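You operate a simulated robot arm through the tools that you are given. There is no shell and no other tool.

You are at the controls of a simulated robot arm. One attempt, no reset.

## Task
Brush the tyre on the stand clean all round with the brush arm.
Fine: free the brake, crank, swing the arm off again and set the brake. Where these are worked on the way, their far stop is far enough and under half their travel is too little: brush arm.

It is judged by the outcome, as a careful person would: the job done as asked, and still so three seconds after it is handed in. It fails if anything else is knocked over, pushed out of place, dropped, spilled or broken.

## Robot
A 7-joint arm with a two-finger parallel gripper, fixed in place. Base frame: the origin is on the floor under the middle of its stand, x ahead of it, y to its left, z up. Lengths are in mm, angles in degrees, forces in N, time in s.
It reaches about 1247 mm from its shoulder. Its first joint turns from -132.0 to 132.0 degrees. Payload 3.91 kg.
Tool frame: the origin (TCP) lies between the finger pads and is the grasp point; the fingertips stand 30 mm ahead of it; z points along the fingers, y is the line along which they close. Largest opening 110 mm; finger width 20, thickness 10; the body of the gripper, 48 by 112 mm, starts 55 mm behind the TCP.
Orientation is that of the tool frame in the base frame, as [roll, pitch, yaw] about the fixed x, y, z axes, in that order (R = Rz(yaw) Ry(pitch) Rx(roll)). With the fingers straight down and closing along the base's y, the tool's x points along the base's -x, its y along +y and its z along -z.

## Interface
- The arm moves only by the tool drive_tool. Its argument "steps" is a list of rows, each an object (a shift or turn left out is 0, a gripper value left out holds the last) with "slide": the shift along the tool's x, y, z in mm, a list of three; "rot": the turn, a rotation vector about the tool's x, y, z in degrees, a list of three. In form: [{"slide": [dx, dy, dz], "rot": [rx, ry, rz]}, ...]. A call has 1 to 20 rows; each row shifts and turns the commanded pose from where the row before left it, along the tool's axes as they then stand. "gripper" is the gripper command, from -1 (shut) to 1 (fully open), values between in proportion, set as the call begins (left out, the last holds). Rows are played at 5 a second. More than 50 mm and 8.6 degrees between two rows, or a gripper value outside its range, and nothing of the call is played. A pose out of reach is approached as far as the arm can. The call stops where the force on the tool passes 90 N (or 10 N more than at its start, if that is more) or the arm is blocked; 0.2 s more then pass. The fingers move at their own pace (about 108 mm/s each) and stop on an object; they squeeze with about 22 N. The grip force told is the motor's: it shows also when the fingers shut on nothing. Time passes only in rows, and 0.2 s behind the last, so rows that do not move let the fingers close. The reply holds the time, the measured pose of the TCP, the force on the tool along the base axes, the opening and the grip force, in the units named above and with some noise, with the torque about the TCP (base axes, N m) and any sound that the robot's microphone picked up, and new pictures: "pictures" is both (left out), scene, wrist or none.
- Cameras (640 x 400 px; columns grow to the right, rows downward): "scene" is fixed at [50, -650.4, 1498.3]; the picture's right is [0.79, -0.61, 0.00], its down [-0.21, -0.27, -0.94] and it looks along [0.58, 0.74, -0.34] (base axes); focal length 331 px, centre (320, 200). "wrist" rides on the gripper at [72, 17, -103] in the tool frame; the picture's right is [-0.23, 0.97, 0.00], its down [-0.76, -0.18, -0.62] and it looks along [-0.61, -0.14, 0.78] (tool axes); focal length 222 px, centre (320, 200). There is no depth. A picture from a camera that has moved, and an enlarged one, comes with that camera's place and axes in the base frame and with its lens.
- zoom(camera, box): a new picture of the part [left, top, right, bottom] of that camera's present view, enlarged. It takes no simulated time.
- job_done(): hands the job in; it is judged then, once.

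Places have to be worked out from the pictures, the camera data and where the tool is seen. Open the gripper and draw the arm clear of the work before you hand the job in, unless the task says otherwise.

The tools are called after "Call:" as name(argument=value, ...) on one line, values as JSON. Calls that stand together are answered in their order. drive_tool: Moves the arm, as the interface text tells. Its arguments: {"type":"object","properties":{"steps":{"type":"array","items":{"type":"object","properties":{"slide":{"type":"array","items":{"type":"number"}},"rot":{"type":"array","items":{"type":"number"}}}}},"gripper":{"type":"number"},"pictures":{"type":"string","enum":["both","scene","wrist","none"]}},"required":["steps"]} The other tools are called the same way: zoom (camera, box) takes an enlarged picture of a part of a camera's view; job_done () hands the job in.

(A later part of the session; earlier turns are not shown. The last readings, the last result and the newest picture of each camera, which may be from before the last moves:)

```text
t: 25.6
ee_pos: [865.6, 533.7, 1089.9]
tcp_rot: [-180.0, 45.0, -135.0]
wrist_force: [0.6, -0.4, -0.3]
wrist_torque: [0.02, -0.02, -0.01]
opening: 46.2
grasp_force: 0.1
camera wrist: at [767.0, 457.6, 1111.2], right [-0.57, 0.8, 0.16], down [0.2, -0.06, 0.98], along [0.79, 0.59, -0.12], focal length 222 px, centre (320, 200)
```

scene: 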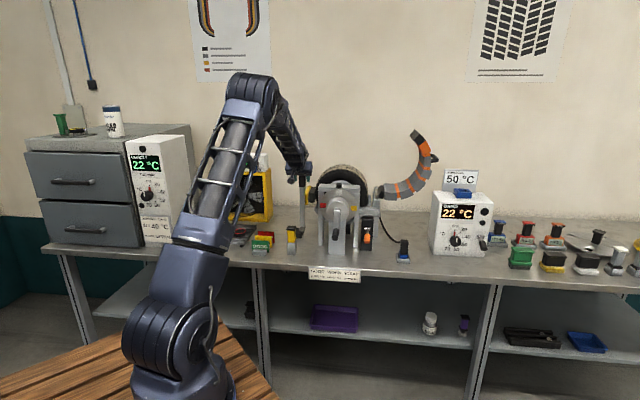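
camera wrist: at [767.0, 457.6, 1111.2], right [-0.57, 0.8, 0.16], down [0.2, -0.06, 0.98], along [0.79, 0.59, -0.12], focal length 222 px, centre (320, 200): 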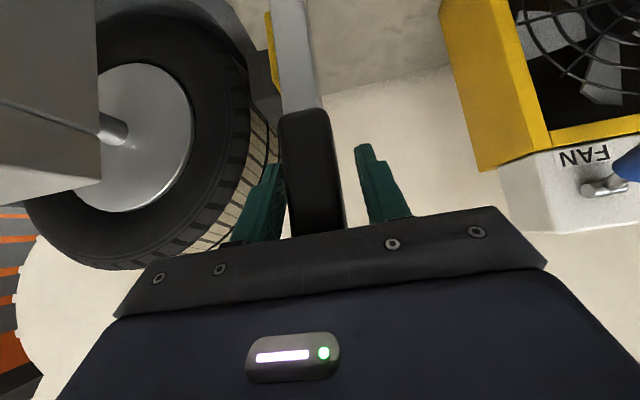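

Call:
zoom(camera="wrist", box=[200, 0, 400, 200])

Call:
zoom(camera="scene", box=[270, 140, 390, 260])

```text
2.00 times, centred on (300, 100) of wrist
camera zoom: at [767.0, 457.6, 1111.2], right [-0.57, 0.8, 0.16], down [0.2, -0.06, 0.98], along [0.79, 0.59, -0.12], focal length 444 px, centre (360, 400)
```

zoom: 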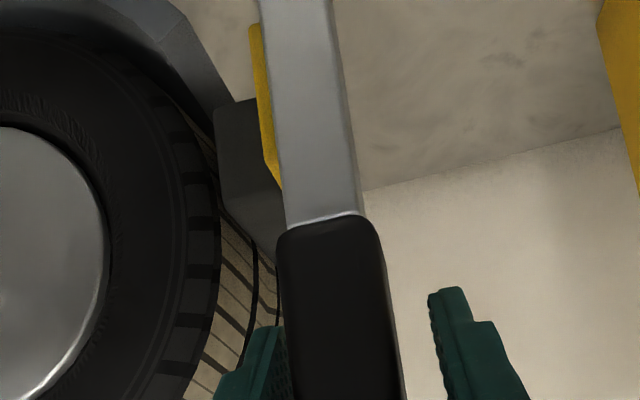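

```text
3.33 times, centred on (330, 200) of scene
camera zoom: at [50.0, -650.4, 1498.3], right [0.79, -0.61, 0.0], down [-0.21, -0.27, -0.94], along [0.58, 0.74, -0.34], focal length 1104 px, centre (287, 200)
```

zoom: 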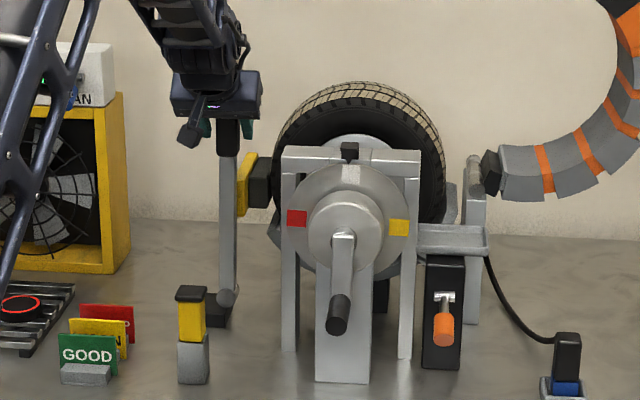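

The lever has swung over ahead of the pushing finger onto the tyre side. I move a bit further right so that the left finger presses it against its stop and I can see whether it stays.

Call:
drive_tool(steps=[{"slide": [0, -3, 0]}, {"slide": [0, -3, 0]}, {"slide": [0, 0, 0]}], pictures="wrist")

Call:
zoom(camera="wrist", box=[200, 0, 400, 200])

```text
t: 26.4
ee_pos: [869.3, 530.3, 1088.6]
tcp_rot: [-180.0, 45.0, -135.0]
wrist_force: [-0.1, 0.3, 1.0]
wrist_torque: [0.03, 0.0, 0.01]
opening: 46.4
grasp_force: 0.0
camera wrist: at [771.2, 453.6, 1110.4], right [-0.58, 0.8, 0.16], down [0.19, -0.06, 0.98], along [0.79, 0.59, -0.12], focal length 222 px, centre (320, 200)
```

wrist: 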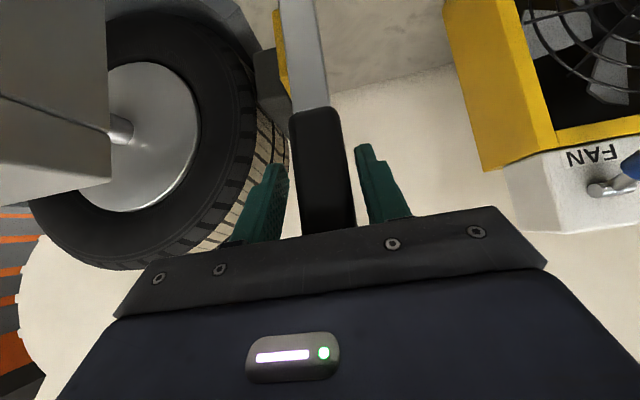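

```text
2.00 times, centred on (300, 100) of wrist
camera zoom: at [771.2, 453.6, 1110.4], right [-0.58, 0.8, 0.16], down [0.19, -0.06, 0.98], along [0.79, 0.59, -0.12], focal length 444 px, centre (360, 400)
```

zoom: 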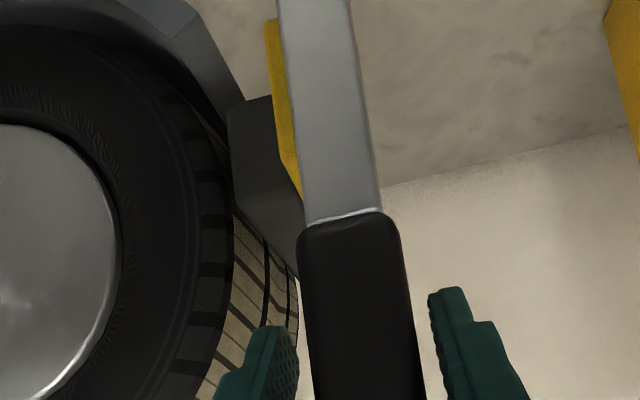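

The handle stayed in place while the gripper moved, so the brush seems to rest on the tyre. I nudge right ~10 mm more to confirm it is at its stop.

Call:
drive_tool(steps=[{"slide": [0, -3, 0]}, {"slide": [0, -3, 0]}, {"slide": [0, -3, 0]}, {"slide": [0, -2, 0]}], pictures="wrist")

Call:
zoom(camera="wrist", box=[200, 0, 400, 200])

```text
t: 27.4
ee_pos: [877.6, 524.7, 1088.3]
tcp_rot: [180.0, 45.1, -135.0]
wrist_force: [-12.9, 7.3, 4.0]
wrist_torque: [0.31, 0.43, 0.35]
opening: 53.7
grasp_force: 7.3
camera wrist: at [778.6, 447.6, 1109.9], right [-0.58, 0.8, 0.16], down [0.2, -0.06, 0.98], along [0.79, 0.6, -0.12], focal length 222 px, centre (320, 200)
```

wrist: 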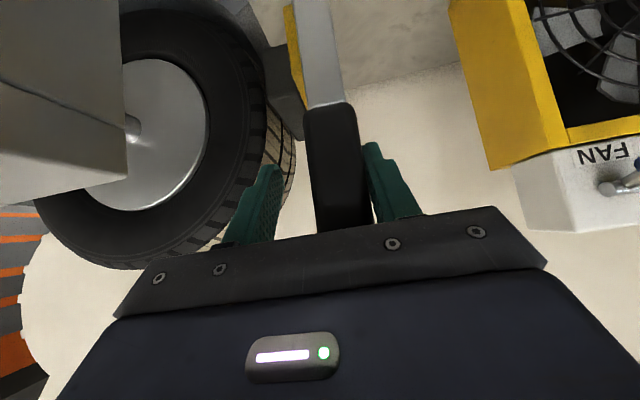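

```text
2.00 times, centred on (300, 100) of wrist
camera zoom: at [778.6, 447.6, 1109.9], right [-0.58, 0.8, 0.16], down [0.2, -0.06, 0.98], along [0.79, 0.6, -0.12], focal length 444 px, centre (360, 400)
```

zoom: 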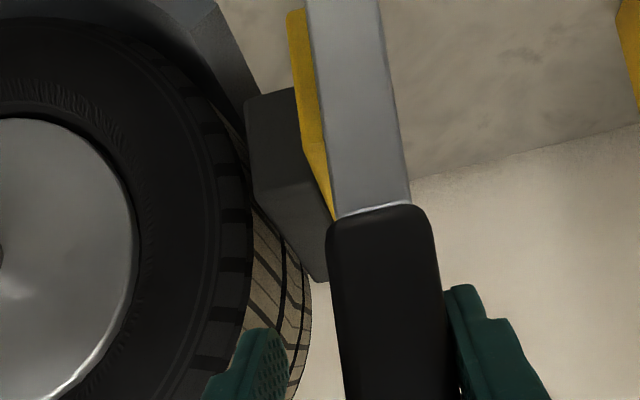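

The lever resists at its stop with ~14 N and the brush block sits on the tread. I re-centre, open a bit and withdraw along the fingers, then check the lever stays.

Call:
drive_tool(steps=[{"slide": [0, 4, 0]}, {"slide": [0, 3, 0]}, {"slide": [0, 0, 0]}, {"slide": [0, 0, -20]}, {"slide": [0, 0, -30]}, {"slide": [0, 0, -40]}, {"slide": [0, 0, -40]}, {"slide": [0, 0, 0]}], gripper=0.1)

Call:
zoom(camera="scene", box=[270, 140, 390, 260])

```text
t: 29.2
ee_pos: [807.2, 462.9, 1181.5]
tcp_rot: [179.9, 45.0, -135.1]
wrist_force: [-0.9, -0.1, -0.8]
wrist_torque: [-0.01, 0.01, 0.0]
opening: 60.8
grasp_force: 0.1
camera wrist: at [708.9, 386.4, 1203.0], right [-0.58, 0.8, 0.16], down [0.2, -0.06, 0.98], along [0.79, 0.59, -0.12], focal length 222 px, centre (320, 200)
```

scene: 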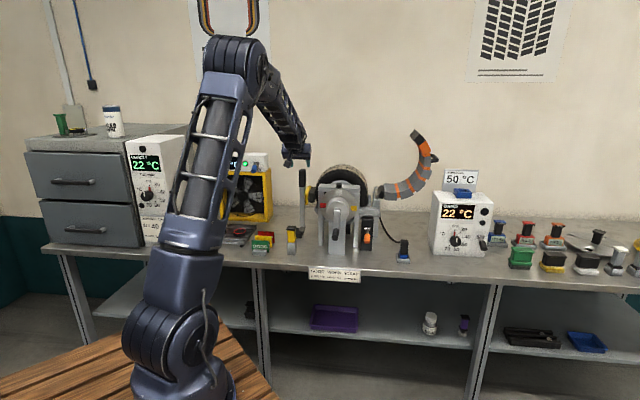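
wrist: 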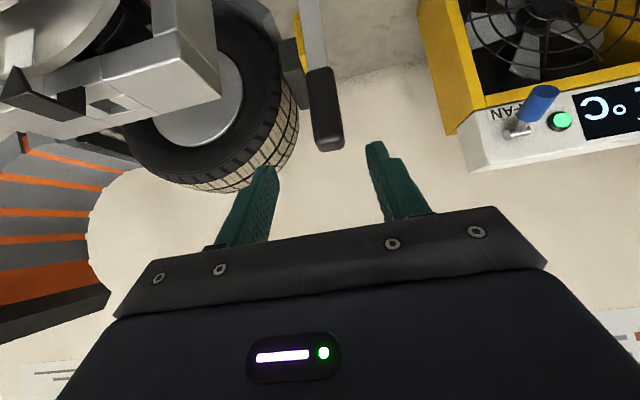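

```text
3.33 times, centred on (330, 200) of scene
camera zoom: at [50.0, -650.4, 1498.3], right [0.79, -0.61, 0.0], down [-0.21, -0.27, -0.94], along [0.58, 0.74, -0.34], focal length 1104 px, centre (287, 200)
```

zoom: 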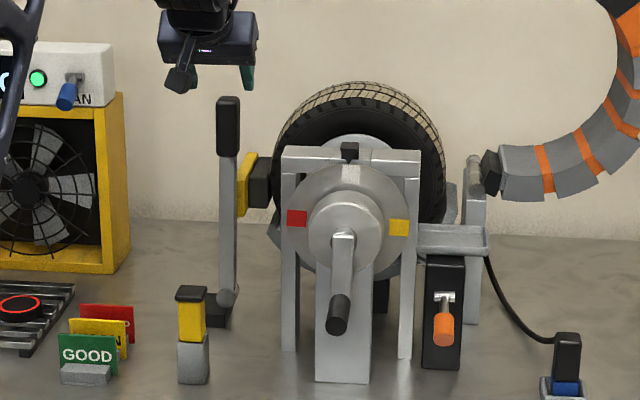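

The lever stands upright with the brush resting on the tread and stays. Now I back off and go to a pre-approach point in front of the crank peg (e_r≈405, z≈927).

Call:
drive_tool(steps=[{"slide": [31.7, 0, -31.7]}, {"slide": [31.7, 0, -31.7]}, {"slide": [31.7, 0, -31.7]}, {"slide": [31.7, 0, -31.7]}, {"slide": [31.7, 0, -31.7]}, {"slide": [21.6, -26.9, 21.6]}, {"slide": [21.6, -26.9, 21.6]}, {"slide": [21.6, -26.9, 21.6]}, {"slide": [21.6, -26.9, 21.6]}, {"slide": [21.6, -26.9, 21.6]}, {"slide": [21.6, -26.9, 21.6]}, {"slide": [0, 0, 0]}])

Call:
zoom(camera="wrist", box=[220, 20, 420, 220])

```text
t: 31.8
ee_pos: [761.6, 187.9, 995.6]
tcp_rot: [180.0, 45.0, -134.9]
wrist_force: [-0.1, 0.3, 0.2]
wrist_torque: [0.02, -0.02, 0.02]
opening: 60.6
grasp_force: 0.1
camera wrist: at [663.3, 111.5, 1017.8], right [-0.57, 0.8, 0.16], down [0.19, -0.06, 0.98], along [0.79, 0.59, -0.12], focal length 222 px, centre (320, 200)
```

scene: 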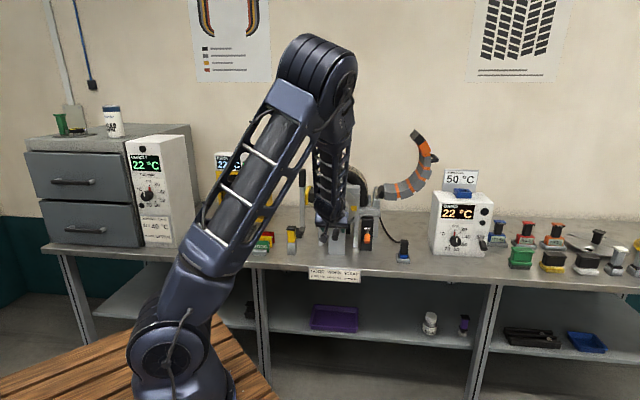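
wrist: 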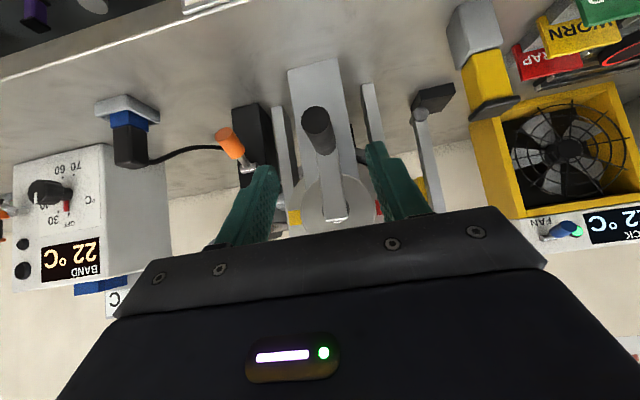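

```text
2.00 times, centred on (320, 120) of wrist
camera zoom: at [663.3, 111.5, 1017.8], right [-0.57, 0.8, 0.16], down [0.19, -0.06, 0.98], along [0.79, 0.59, -0.12], focal length 444 px, centre (320, 360)
```

zoom: 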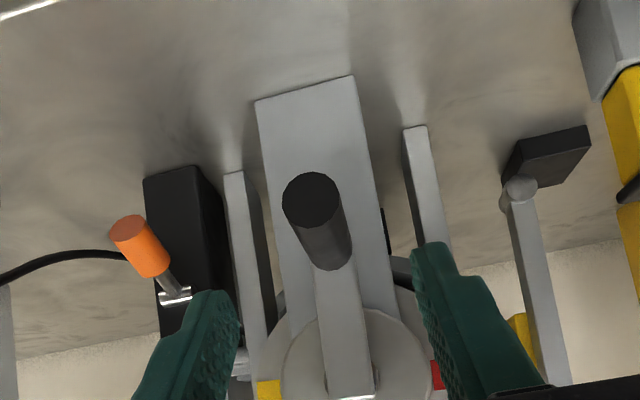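

The peg's axis is at e_r≈408, z≈928, spanning e_d 726–795. I move in so the fingers straddle its middle and close on it.

Call:
drive_tool(steps=[{"slide": [-1.6, -0.6, 25.5]}, {"slide": [-1.6, -0.6, 25.5]}, {"slide": [-1.6, -0.6, 25.5]}, {"slide": [-1.6, -0.5, 25.5]}, {"slide": [0, 0, 0]}], pictures="wrist")

Call:
drive_tool(steps=[{"slide": [0, 0, 0]}, {"slide": [0, 0, 0]}, {"slide": [0, 0, 0]}], gripper=-1, pictures="wrist")

```text
t: 33.0
ee_pos: [817.0, 240.0, 928.9]
tcp_rot: [-179.9, 45.0, -135.0]
wrist_force: [0.0, -0.8, 0.8]
wrist_torque: [0.01, -0.02, -0.02]
opening: 60.6
grasp_force: 0.1
camera wrist: at [718.7, 163.8, 950.5], right [-0.57, 0.8, 0.16], down [0.19, -0.06, 0.98], along [0.79, 0.59, -0.12], focal length 222 px, centre (320, 200)
```

wrist: 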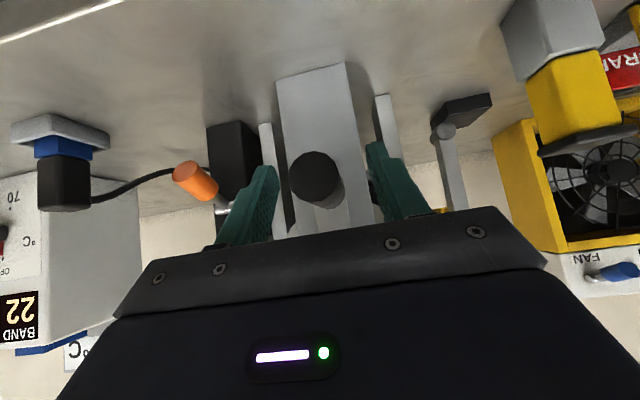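

```text
t: 33.8
ee_pos: [818.0, 239.8, 929.6]
tcp_rot: [180.0, 44.9, -134.9]
wrist_force: [1.6, -0.6, -1.5]
wrist_torque: [0.07, -0.09, -0.01]
opening: 25.6
grasp_force: 45.3
camera wrist: at [718.6, 163.7, 950.6], right [-0.57, 0.8, 0.16], down [0.2, -0.06, 0.98], along [0.79, 0.59, -0.12], focal length 222 px, centre (320, 200)
```

wrist: 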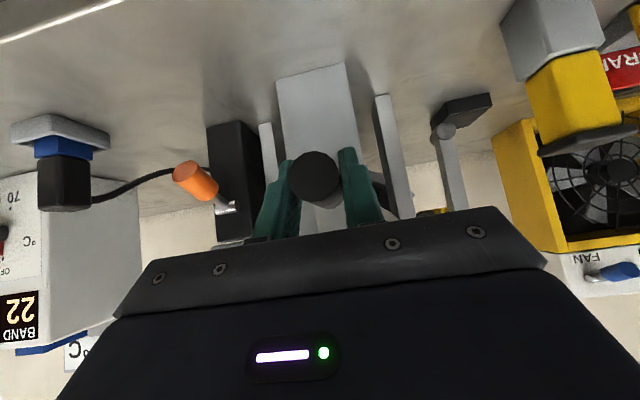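

Gripped firmly on the peg and centred (e_r 409, z 930) with hardly any side force. I test the crank with a small 10° clockwise move to see if the brake is free.

Call:
drive_tool(steps=[{"slide": [-0.1, 4.7, -0.1]}, {"slide": [-0.3, 4.7, -0.3]}, {"slide": [-0.5, 4.6, -0.5]}], pictures="wrist")

```text
t: 34.6
ee_pos: [807.0, 250.3, 931.2]
tcp_rot: [179.9, 45.0, -134.9]
wrist_force: [-7.2, -12.9, -1.0]
wrist_torque: [0.18, 0.4, -0.1]
opening: 25.7
grasp_force: 44.9
camera wrist: at [708.4, 174.6, 953.2], right [-0.58, 0.8, 0.16], down [0.2, -0.06, 0.98], along [0.79, 0.59, -0.12], focal length 222 px, centre (320, 200)
```

wrist: 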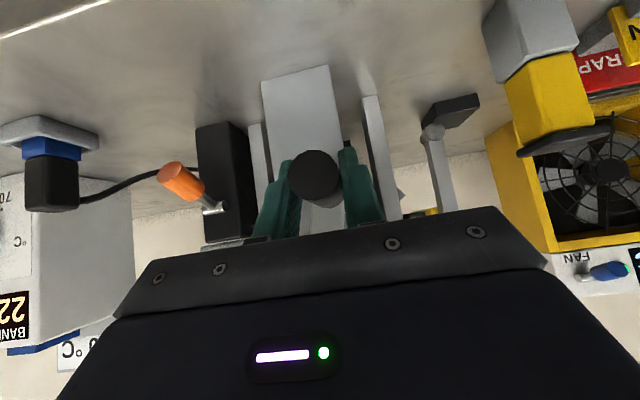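

The peg moved 15 mm along its circle with only ~4 N tangential force, so the brake is free. I continue along the circle (centre ≈ e_r 409, z 1011, r 81).

Call:
drive_tool(steps=[{"slide": [-1.45, 8.23, -1.45]}, {"slide": [-2.05, 7.96, -2.05]}, {"slide": [-2.63, 7.62, -2.63]}, {"slide": [-3.17, 7.19, -3.17]}, {"slide": [-3.69, 6.68, -3.69]}])

```text
t: 35.8
ee_pos: [782.9, 278.3, 950.1]
tcp_rot: [-180.0, 45.0, -134.9]
wrist_force: [2.6, -9.6, 3.2]
wrist_torque: [0.1, 0.49, -0.1]
opening: 25.7
grasp_force: 45.0
camera wrist: at [683.8, 202.0, 971.6], right [-0.57, 0.8, 0.16], down [0.19, -0.06, 0.98], along [0.79, 0.59, -0.12], focal length 222 px, centre (320, 200)
```

scene: 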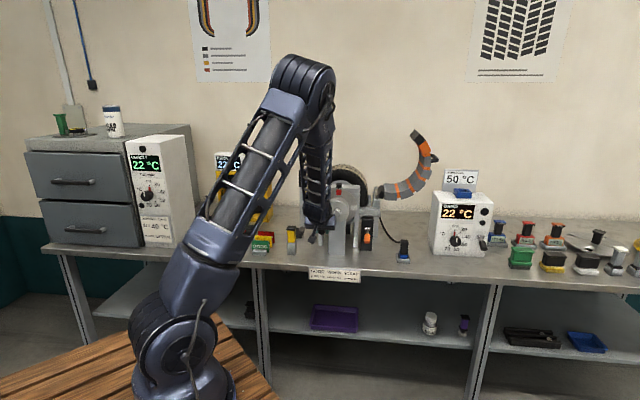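
wrist: 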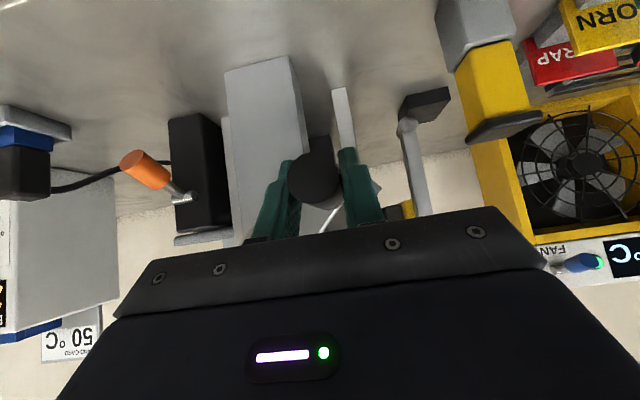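

The disc turned clockwise (the red mark moved toward the top) and forces are small. I continue to ~89°.

Call:
drive_tool(steps=[{"slide": [-4.16, 6.1, -4.16]}, {"slide": [-4.6, 5.44, -4.6]}, {"slide": [-4.97, 4.75, -4.97]}, {"slide": [-5.29, 3.98, -5.29]}, {"slide": [-5.56, 3.18, -5.56]}, {"slide": [-5.76, 2.34, -5.76]}, {"slide": [-5.9, 1.47, -5.9]}, {"slide": [-5.98, 0.59, -5.98]}])

```text
t: 37.6
ee_pos: [769.7, 292.7, 1008.9]
tcp_rot: [-180.0, 44.9, -135.3]
wrist_force: [63.8, -37.6, -14.9]
wrist_torque: [0.51, 0.4, 1.13]
opening: 25.6
grasp_force: 45.1
camera wrist: at [668.6, 217.0, 1030.0], right [-0.57, 0.81, 0.16], down [0.19, -0.06, 0.98], along [0.8, 0.59, -0.12], focal length 222 px, centre (320, 200)
```

scene: 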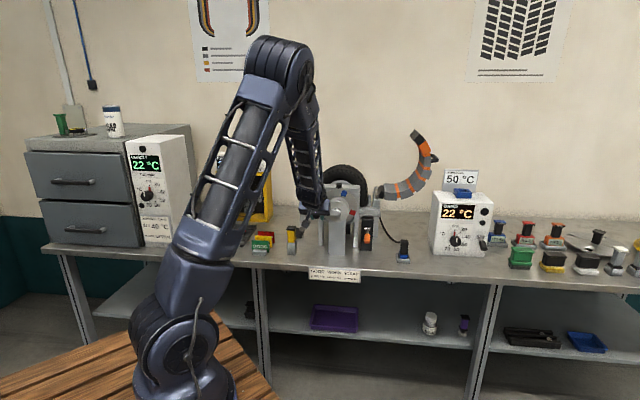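
wrist: 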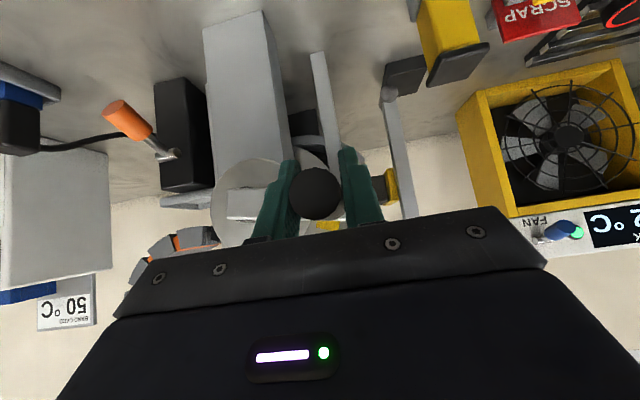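

The sideways force (72 N) shows the crank radius is smaller than assumed: refitting the touched points gives centre ≈ (e_r 406.5, z 997), r ≈ 70.5. I relieve by shifting back right 10 mm and re-centre the grip by opening slightly.

Call:
drive_tool(steps=[{"slide": [0, -5, 0]}, {"slide": [0, -5, 0]}, {"slide": [0, 0, 0]}], pictures="wrist")

Call:
zoom(camera="wrist", box=[190, 120, 410, 260])

Call:
zoom(camera="scene", box=[270, 140, 390, 260])

```text
t: 38.4
ee_pos: [767.1, 292.1, 1008.5]
tcp_rot: [179.9, 45.0, -134.8]
wrist_force: [6.4, -0.4, -12.3]
wrist_torque: [0.34, 0.24, -0.35]
opening: 25.6
grasp_force: 44.5
camera wrist: at [669.5, 215.6, 1030.4], right [-0.58, 0.8, 0.16], down [0.2, -0.06, 0.98], along [0.79, 0.6, -0.13], focal length 222 px, centre (320, 200)
```

wrist: 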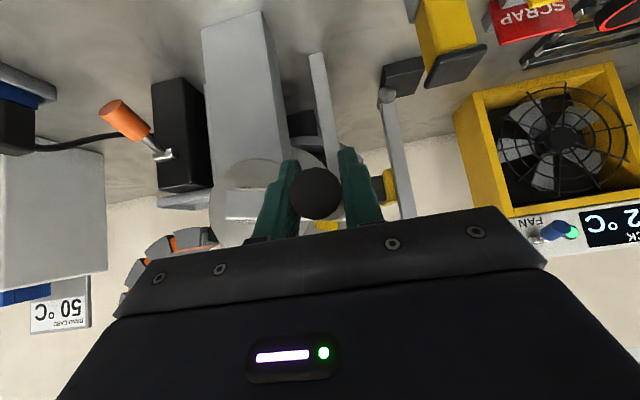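

```text
2.86 times, centred on (300, 190) of wrist
camera zoom: at [669.5, 215.6, 1030.4], right [-0.58, 0.8, 0.16], down [0.2, -0.06, 0.98], along [0.79, 0.6, -0.13], focal length 635 px, centre (377, 229)
```

zoom: 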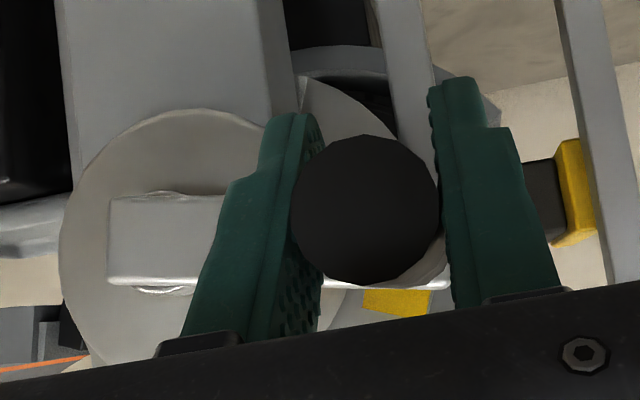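

```text
3.33 times, centred on (330, 200) of scene
camera zoom: at [50.0, -650.4, 1498.3], right [0.79, -0.61, 0.0], down [-0.21, -0.27, -0.94], along [0.58, 0.74, -0.34], focal length 1104 px, centre (287, 200)
```

zoom: 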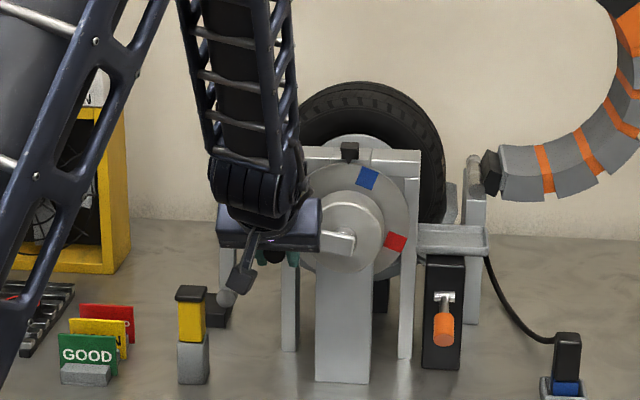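

The disc has turned about 200° for ~100° of crank (geared), and the tread that passed the brush looks dark and clean. Forces are small again, so I continue on the corrected circle.

Call:
drive_tool(steps=[{"slide": [-5.08, -2.07, -5.08]}, {"slide": [-4.91, -2.8, -4.91]}, {"slide": [-4.67, -3.51, -4.67]}, {"slide": [-4.39, -4.19, -4.39]}, {"slide": [-4.05, -4.8, -4.05]}, {"slide": [-3.68, -5.39, -3.68]}], pictures="wrist")

```text
t: 39.8
ee_pos: [787.2, 274.8, 1050.7]
tcp_rot: [-179.6, 45.4, -134.9]
wrist_force: [-24.4, 26.5, 41.3]
wrist_torque: [-0.27, 0.3, -0.51]
opening: 25.8
grasp_force: 44.9
camera wrist: at [687.9, 199.1, 1072.5], right [-0.58, 0.8, 0.16], down [0.19, -0.06, 0.98], along [0.8, 0.59, -0.12], focal length 222 px, centre (320, 200)
```

wrist: 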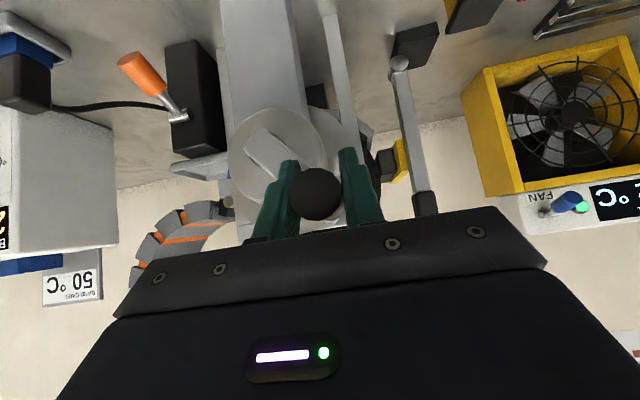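

The force (≈55 N, radially outward) says the true circle is a bit bigger/higher: refit centre ≈ (408.5, 1000.5), r ≈ 73.7. I relieve outward 2–3 mm and continue four steps.

Call:
drive_tool(steps=[{"slide": [-1.41, 2.0, -1.41]}, {"slide": [-3.63, -5.76, -3.63]}, {"slide": [-3.18, -6.27, -3.18]}, {"slide": [-2.7, -6.7, -2.7]}, {"slide": [-2.19, -7.06, -2.19]}], pictures="wrist")

```text
t: 41.0
ee_pos: [804.2, 255.7, 1067.0]
tcp_rot: [-179.9, 44.8, -135.1]
wrist_force: [-14.4, -6.9, 0.6]
wrist_torque: [0.05, 0.21, 0.07]
opening: 25.5
grasp_force: 45.0
camera wrist: at [705.0, 180.0, 1087.5], right [-0.57, 0.8, 0.16], down [0.2, -0.06, 0.98], along [0.8, 0.59, -0.13], focal length 222 px, centre (320, 200)
```

wrist: 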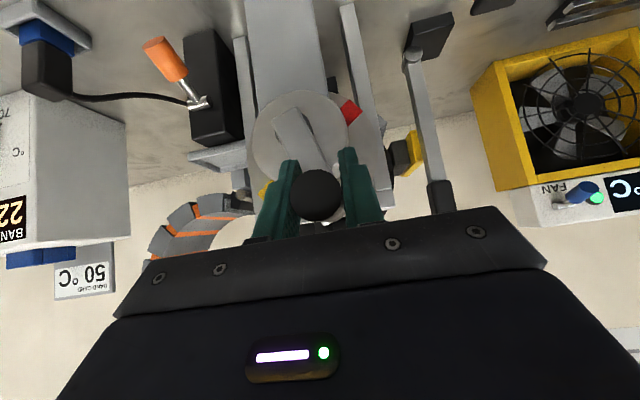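

Forces are small again (≈5 N tangential). I continue over the top of the circle.

Call:
drive_tool(steps=[{"slide": [-1.66, -7.35, -1.66]}, {"slide": [-1.1, -7.55, -1.1]}, {"slide": [-0.54, -7.68, -0.54]}, {"slide": [0.04, -7.72, 0.04]}, {"slide": [0.59, -7.66, 0.59]}, {"slide": [1.16, -7.54, 1.16]}], pictures="wrist")

```text
t: 42.4
ee_pos: [836.9, 223.3, 1069.7]
tcp_rot: [-180.0, 45.0, -135.1]
wrist_force: [-4.2, 0.8, -1.0]
wrist_torque: [0.41, -0.15, -0.08]
opening: 25.9
grasp_force: 44.9
camera wrist: at [738.2, 147.9, 1090.1], right [-0.57, 0.8, 0.16], down [0.19, -0.06, 0.98], along [0.8, 0.59, -0.12], focal length 222 px, centre (320, 200)
```

wrist: 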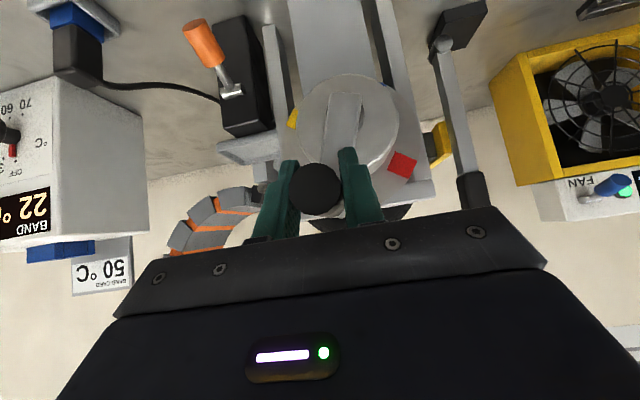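

Low forces, peg still centred in the grip. Continue down the right side.

Call:
drive_tool(steps=[{"slide": [1.71, -7.33, 1.71]}, {"slide": [2.25, -7.02, 2.25]}, {"slide": [2.75, -6.66, 2.75]}, {"slide": [3.23, -6.22, 3.23]}, {"slide": [3.67, -5.71, 3.67]}, {"slide": [4.07, -5.13, 4.07]}], pictures="wrist")

```text
t: 43.8
ee_pos: [860.9, 199.8, 1042.8]
tcp_rot: [180.0, 45.1, -135.0]
wrist_force: [5.0, 14.3, 1.4]
wrist_torque: [0.25, 0.33, -0.01]
opening: 25.6
grasp_force: 45.1
camera wrist: at [763.5, 123.2, 1064.3], right [-0.57, 0.8, 0.16], down [0.19, -0.06, 0.98], along [0.79, 0.59, -0.12], focal length 222 px, centre (320, 200)
```

wrist: 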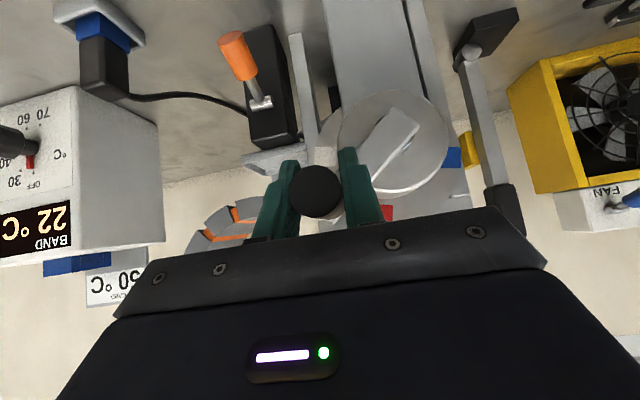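

Still smooth. Continue to the 3-o'clock position and beyond.

Call:
drive_tool(steps=[{"slide": [4.43, -4.5, 4.43]}, {"slide": [4.74, -3.82, 4.74]}, {"slide": [4.99, -3.1, 4.99]}, {"slide": [5.2, -2.35, 5.2]}, {"slide": [5.34, -1.56, 5.34]}, {"slide": [5.43, -0.77, 5.43]}], pictures="wrist")

```text
t: 45.2
ee_pos: [873.2, 188.0, 999.3]
tcp_rot: [180.0, 44.9, -135.0]
wrist_force: [-19.1, 0.9, -0.5]
wrist_torque: [0.34, 0.01, -0.27]
opening: 26.0
grasp_force: 45.3
camera wrist: at [774.8, 111.7, 1021.8], right [-0.58, 0.8, 0.16], down [0.2, -0.06, 0.98], along [0.79, 0.59, -0.13], focal length 222 px, centre (320, 200)
```

wrist: 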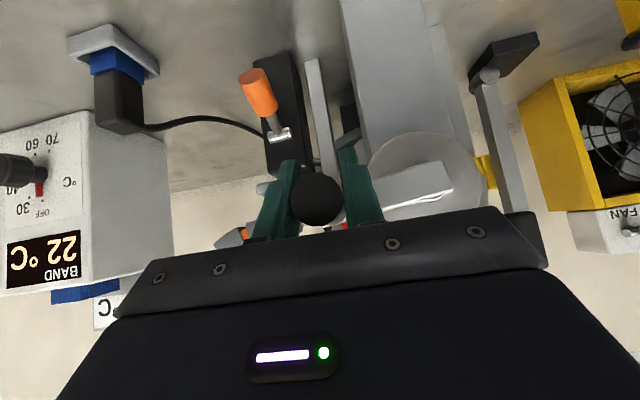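

Near 3 o'clock, forces modest. Continue down and around toward the bottom.

Call:
drive_tool(steps=[{"slide": [5.46, 0.05, 5.46]}, {"slide": [5.42, 0.84, 5.42]}, {"slide": [5.33, 1.64, 5.33]}, {"slide": [5.18, 2.42, 5.18]}, {"slide": [4.96, 3.18, 4.96]}, {"slide": [4.71, 3.89, 4.71]}], pictures="wrist")

```text
t: 46.6
ee_pos: [868.7, 192.6, 953.5]
tcp_rot: [180.0, 44.9, -135.3]
wrist_force: [48.4, -16.4, -16.3]
wrist_torque: [0.88, 0.66, 0.83]
opening: 25.3
grasp_force: 45.0
camera wrist: at [769.7, 116.8, 976.3], right [-0.57, 0.81, 0.16], down [0.2, -0.06, 0.98], along [0.8, 0.59, -0.13], focal length 222 px, centre (320, 200)
```

wrist: 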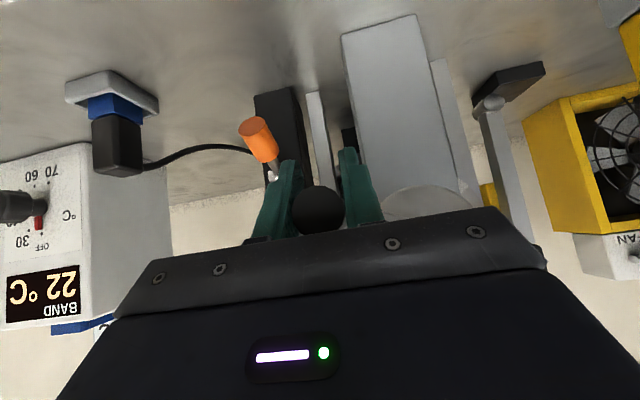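

The peg has slipped ~12 mm within the pads and the grip now pulls sideways, so I release, re-centre on the peg (right 8 mm, up ~12 mm) and check before re-gripping.

Call:
drive_tool(steps=[{"slide": [0, 0, 0]}, {"slide": [0, 0, 0]}, {"slide": [-4.3, -4, -4.3]}, {"slide": [-4.3, -3, -4.3]}, {"slide": [0, 0, 0]}], gripper=0.1)

Call:
zoom(camera="wrist", box=[220, 100, 420, 260])

Call:
zoom(camera="scene", box=[270, 140, 390, 260])

```text
t: 47.8
ee_pos: [871.9, 191.4, 968.8]
tcp_rot: [-179.9, 45.0, -135.0]
wrist_force: [-0.6, 0.7, -0.1]
wrist_torque: [0.04, -0.01, 0.01]
opening: 60.5
grasp_force: 0.1
camera wrist: at [772.7, 114.8, 991.1], right [-0.58, 0.8, 0.16], down [0.19, -0.06, 0.98], along [0.79, 0.59, -0.12], focal length 222 px, centre (320, 200)
```

scene: 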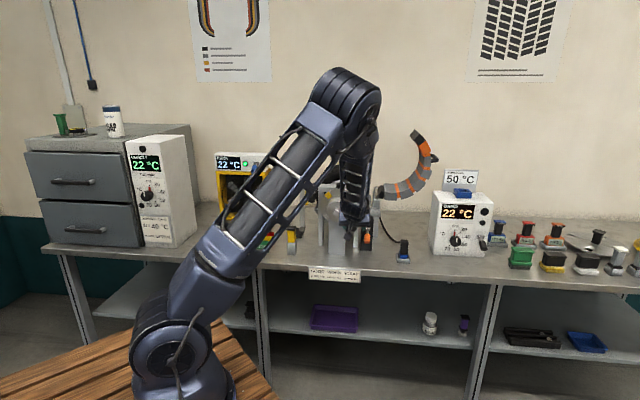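
wrist: 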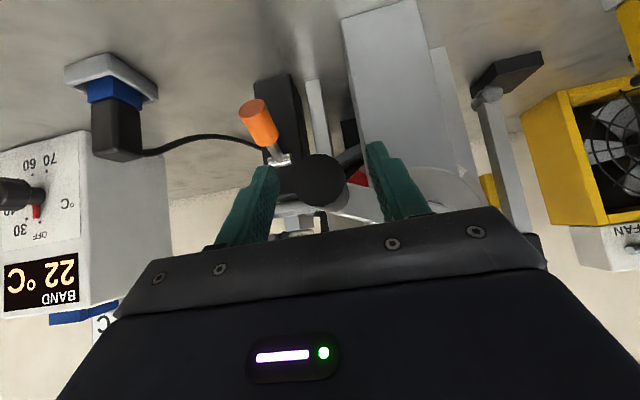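

```text
2.50 times, centred on (320, 180) of wrist
camera zoom: at [772.7, 114.8, 991.1], right [-0.58, 0.8, 0.16], down [0.19, -0.06, 0.98], along [0.79, 0.59, -0.12], focal length 555 px, centre (320, 250)
```

zoom: 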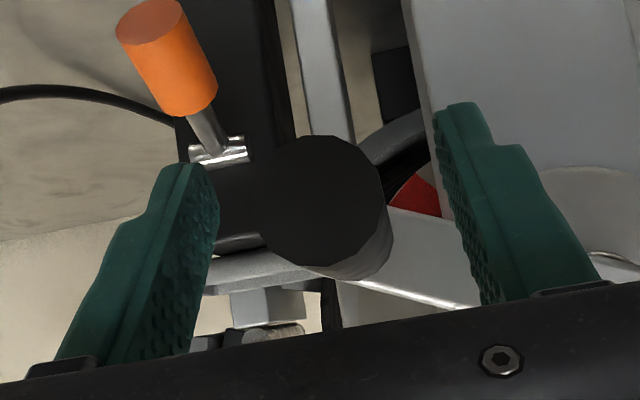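

```text
3.33 times, centred on (330, 200) of scene
camera zoom: at [50.0, -650.4, 1498.3], right [0.79, -0.61, 0.0], down [-0.21, -0.27, -0.94], along [0.58, 0.74, -0.34], focal length 1104 px, centre (287, 200)
```

zoom: 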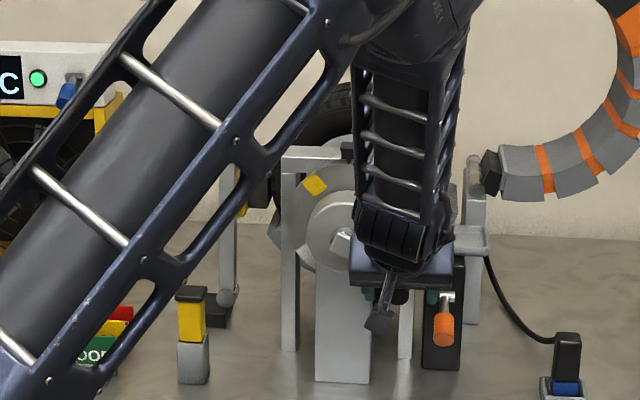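

The peg is in place, ~3.5 mm left of centre. I shift left a touch, re-grip, and continue the turn from about 293°.

Call:
drive_tool(steps=[{"slide": [0, 3.5, 0]}, {"slide": [0, 0, 0]}], pictures="none")

Call:
drive_tool(steps=[{"slide": [0, 0, 0]}, {"slide": [0, 0, 0]}, {"slide": [0, 0, 0]}], gripper=-1, pictures="wrist")

```text
t: 48.4
ee_pos: [869.4, 193.3, 970.2]
tcp_rot: [-180.0, 45.1, -135.0]
wrist_force: [0.6, -0.1, -0.6]
wrist_torque: [0.0, -0.02, -0.01]
opening: 60.7
grasp_force: 0.0
```

```text
t: 49.2
ee_pos: [869.1, 193.2, 970.2]
tcp_rot: [-180.0, 45.1, -135.0]
wrist_force: [0.8, -2.0, 0.0]
wrist_torque: [0.02, -0.04, -0.02]
opening: 25.9
grasp_force: 45.0
camera wrist: at [771.2, 117.3, 991.1], right [-0.57, 0.8, 0.16], down [0.19, -0.06, 0.98], along [0.79, 0.59, -0.12], focal length 222 px, centre (320, 200)
```

wrist: 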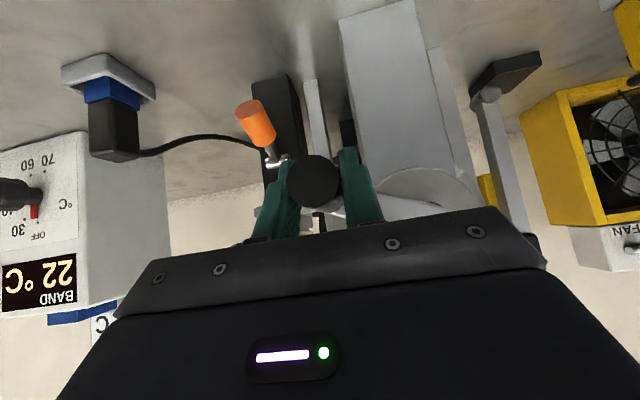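

Re-gripped cleanly at e_r 478, z 970. Continue the turn.

Call:
drive_tool(steps=[{"slide": [4.94, 3.35, 4.94]}, {"slide": [4.67, 4.06, 4.67]}, {"slide": [4.34, 4.72, 4.34]}, {"slide": [3.97, 5.34, 3.97]}], pictures="wrist")

```text
t: 50.2
ee_pos: [854.6, 206.4, 941.8]
tcp_rot: [179.8, 44.9, -135.1]
wrist_force: [24.4, -3.2, -17.1]
wrist_torque: [0.46, 0.15, -0.14]
opening: 26.0
grasp_force: 44.5
camera wrist: at [757.1, 130.0, 963.4], right [-0.57, 0.8, 0.16], down [0.2, -0.06, 0.98], along [0.79, 0.59, -0.13], focal length 222 px, centre (320, 200)
```

wrist: 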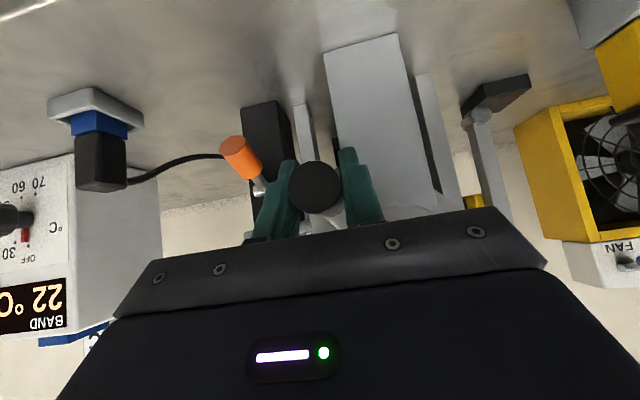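

Smooth, with a mild outward force; I adjust a millimetre outward and continue to the bottom.

Call:
drive_tool(steps=[{"slide": [4.3, 5.0, 4.3]}, {"slide": [3.6, 6.0, 3.6]}, {"slide": [2.8, 6.7, 2.8]}, {"slide": [2.1, 7.16, 2.1]}, {"slide": [1.55, 7.43, 1.55]}, {"slide": [0.99, 7.62, 0.99]}], pictures="wrist")

```text
t: 51.6
ee_pos: [826.1, 236.2, 921.0]
tcp_rot: [179.9, 44.9, -134.9]
wrist_force: [-1.3, -3.8, -5.9]
wrist_torque: [0.01, 0.46, -0.32]
opening: 25.7
grasp_force: 45.3
camera wrist: at [727.7, 159.8, 942.8], right [-0.58, 0.8, 0.16], down [0.2, -0.06, 0.98], along [0.79, 0.6, -0.13], focal length 222 px, centre (320, 200)
```

wrist: 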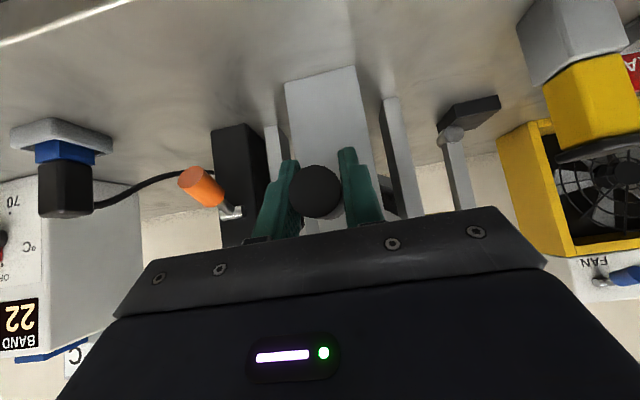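

Crank is nearly back at the bottom (e_r 417 vs 409 at start). I finish the last 8 mm, release the peg and back off to look at the tyre.

Call:
drive_tool(steps=[{"slide": [0.4, 4, 0.4]}, {"slide": [0, 4, 0]}, {"slide": [0, 0, 0]}], pictures="none")

Call:
drive_tool(steps=[{"slide": [0, 0, 0]}, {"slide": [0, 0, 0]}, {"slide": [0, 0, -20]}, {"slide": [0, 0, -40]}, {"slide": [0, 0, -45]}, {"slide": [-20, 20, -30]}, {"slide": [-20, 20, -30]}, {"slide": [-20, 20, -30]}, {"slide": [0, 0, 0]}], gripper=0.1)

Call:
zoom(camera="wrist", box=[220, 0, 420, 220])

Call:
zoom(camera="scene", box=[270, 140, 390, 260])

```text
t: 52.4
ee_pos: [822.7, 240.0, 921.1]
tcp_rot: [-180.0, 45.1, -134.9]
wrist_force: [4.7, 0.8, -2.2]
wrist_torque: [0.21, -0.03, -0.2]
opening: 25.8
grasp_force: 44.7
```

```text
t: 54.4
ee_pos: [711.7, 215.5, 1102.7]
tcp_rot: [180.0, 45.0, -135.0]
wrist_force: [0.2, 0.7, 0.3]
wrist_torque: [0.0, 0.0, 0.04]
opening: 60.6
grasp_force: 0.1
camera wrist: at [613.0, 139.0, 1124.2], right [-0.57, 0.8, 0.16], down [0.2, -0.06, 0.98], along [0.79, 0.59, -0.12], focal length 222 px, centre (320, 200)
```

scene: 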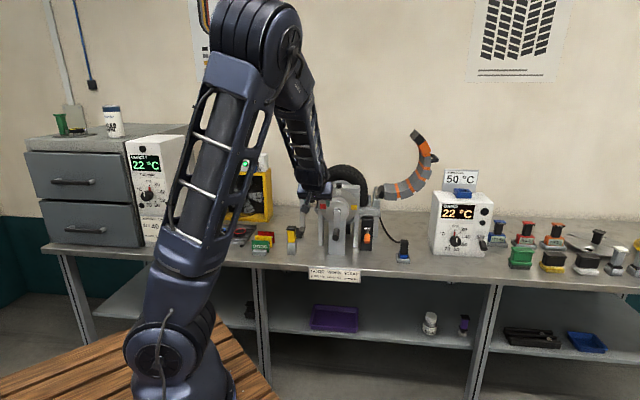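
wrist: 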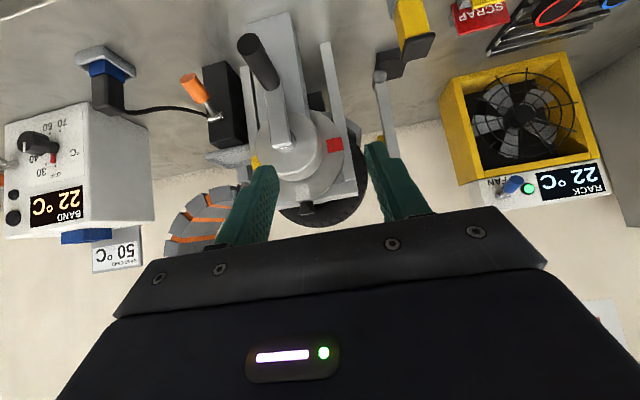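

```text
1.82 times, centred on (320, 110) of wrist
camera zoom: at [613.0, 139.0, 1124.2], right [-0.57, 0.8, 0.16], down [0.2, -0.06, 0.98], along [0.79, 0.59, -0.12], focal length 404 px, centre (320, 364)
```

zoom: 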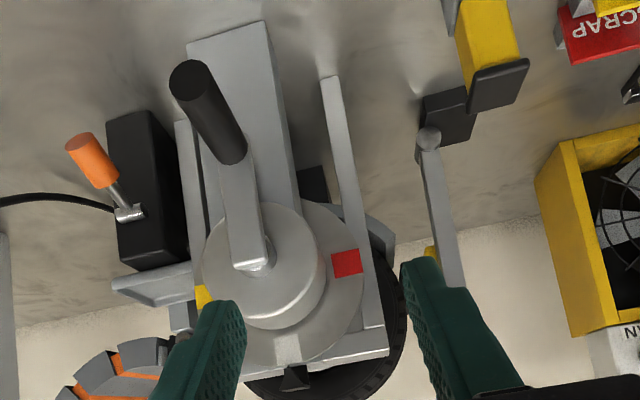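

```text
3.33 times, centred on (330, 200) of scene
camera zoom: at [50.0, -650.4, 1498.3], right [0.79, -0.61, 0.0], down [-0.21, -0.27, -0.94], along [0.58, 0.74, -0.34], focal length 1104 px, centre (287, 200)
```

zoom: 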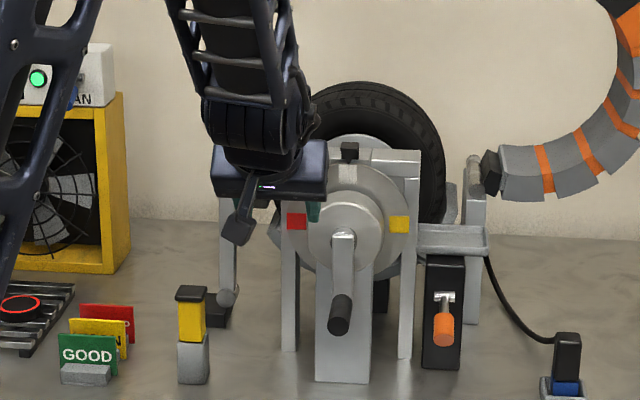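

The marks are back where they started (two full tyre turns), and the visible tread is dark and clean. Now I return to the brush lever's grip to swing it off.

Call:
drive_tool(steps=[{"slide": [-14, 38, -14]}, {"slide": [-14, 38, -14]}, {"slide": [-14, 38, -14]}, {"slide": [-29.5, 0, 32.5]}, {"slide": [-29.5, 0, 32.5]}, {"slide": [-29.5, 0, 32.5]}, {"slide": [-29.5, 0, 32.5]}, {"slide": [-29.5, 0, 32.5]}, {"slide": [-29.5, 0, 32.5]}, {"slide": [0, 0, 0]}])

Call:
zoom(camera="wrist", box=[140, 0, 400, 220])

```text
t: 56.6
ee_pos: [816.4, 480.7, 1148.3]
tcp_rot: [-180.0, 45.1, -135.0]
wrist_force: [0.4, -0.8, -0.5]
wrist_torque: [-0.02, 0.01, -0.02]
opening: 60.5
grasp_force: 0.0
camera wrist: at [717.5, 405.3, 1171.3], right [-0.57, 0.8, 0.16], down [0.19, -0.06, 0.98], along [0.79, 0.59, -0.12], focal length 222 px, centre (320, 200)
```

scene: 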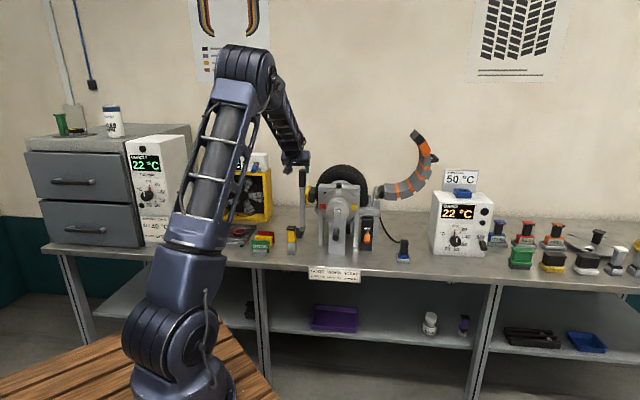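
wrist: 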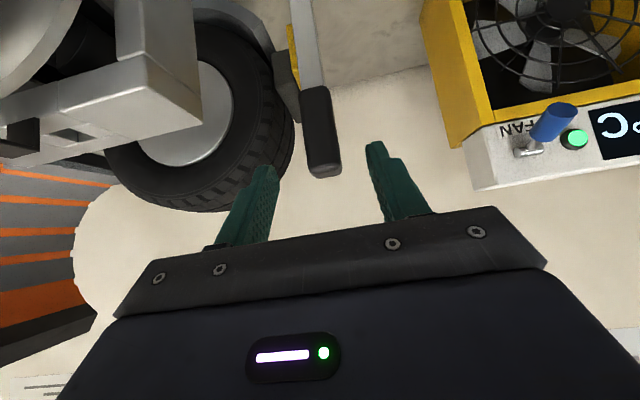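

```text
1.82 times, centred on (270, 110) of wrist
camera zoom: at [717.5, 405.3, 1171.3], right [-0.57, 0.8, 0.16], down [0.19, -0.06, 0.98], along [0.79, 0.59, -0.12], focal length 404 px, centre (411, 364)
```

zoom: 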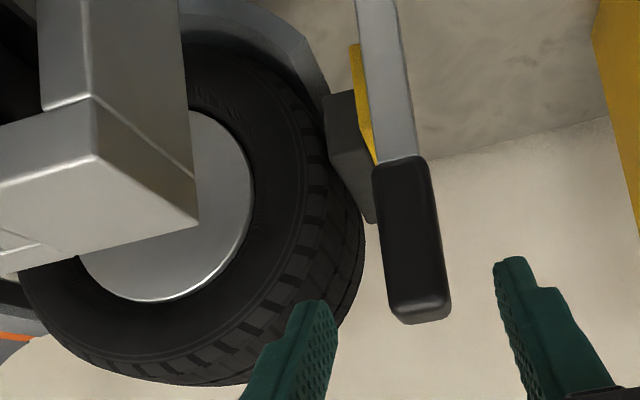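

The tread looks clean all round. The upright grip is between the fingers; I advance to straddle it.

Call:
drive_tool(steps=[{"slide": [0, 0, 24]}, {"slide": [0, 0, 24]}, {"slide": [0, 0, 24]}, {"slide": [0, 0, 24]}, {"slide": [0, 0, 0]}], pictures="wrist")

```text
t: 57.8
ee_pos: [866.0, 530.0, 1081.1]
tcp_rot: [179.9, 45.0, -135.0]
wrist_force: [0.7, -0.2, 0.2]
wrist_torque: [-0.03, -0.04, -0.03]
opening: 60.3
grasp_force: 0.1
camera wrist: at [767.1, 453.9, 1102.5], right [-0.57, 0.8, 0.16], down [0.2, -0.06, 0.98], along [0.79, 0.59, -0.12], focal length 222 px, centre (320, 200)
```

wrist: 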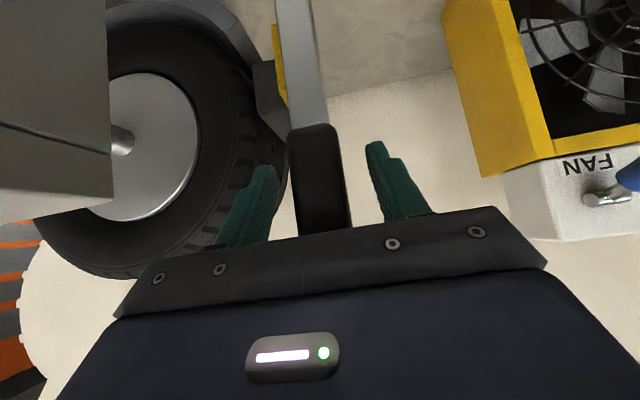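

Grip straddled. I narrow the cage and push the lever left, away from the tyre.

Call:
drive_tool(steps=[{"slide": [0, 0, 0]}, {"slide": [0, 6, 0]}, {"slide": [0, 6, 0]}, {"slide": [0, 7, 0]}, {"slide": [0, 7, 0]}, {"slide": [0, 7, 0]}, {"slide": [0, 7, 0]}], gripper=-0.16, pictures="wrist")

```text
t: 59.4
ee_pos: [836.4, 558.7, 1080.0]
tcp_rot: [180.0, 45.0, -134.9]
wrist_force: [0.1, 0.6, -0.2]
wrist_torque: [0.02, -0.02, 0.01]
opening: 46.3
grasp_force: 0.2
camera wrist: at [738.1, 482.9, 1102.2], right [-0.57, 0.8, 0.16], down [0.2, -0.06, 0.98], along [0.79, 0.59, -0.12], focal length 222 px, centre (320, 200)
```

wrist: 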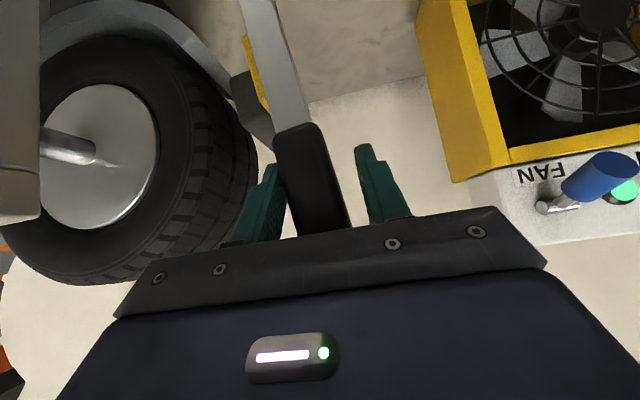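

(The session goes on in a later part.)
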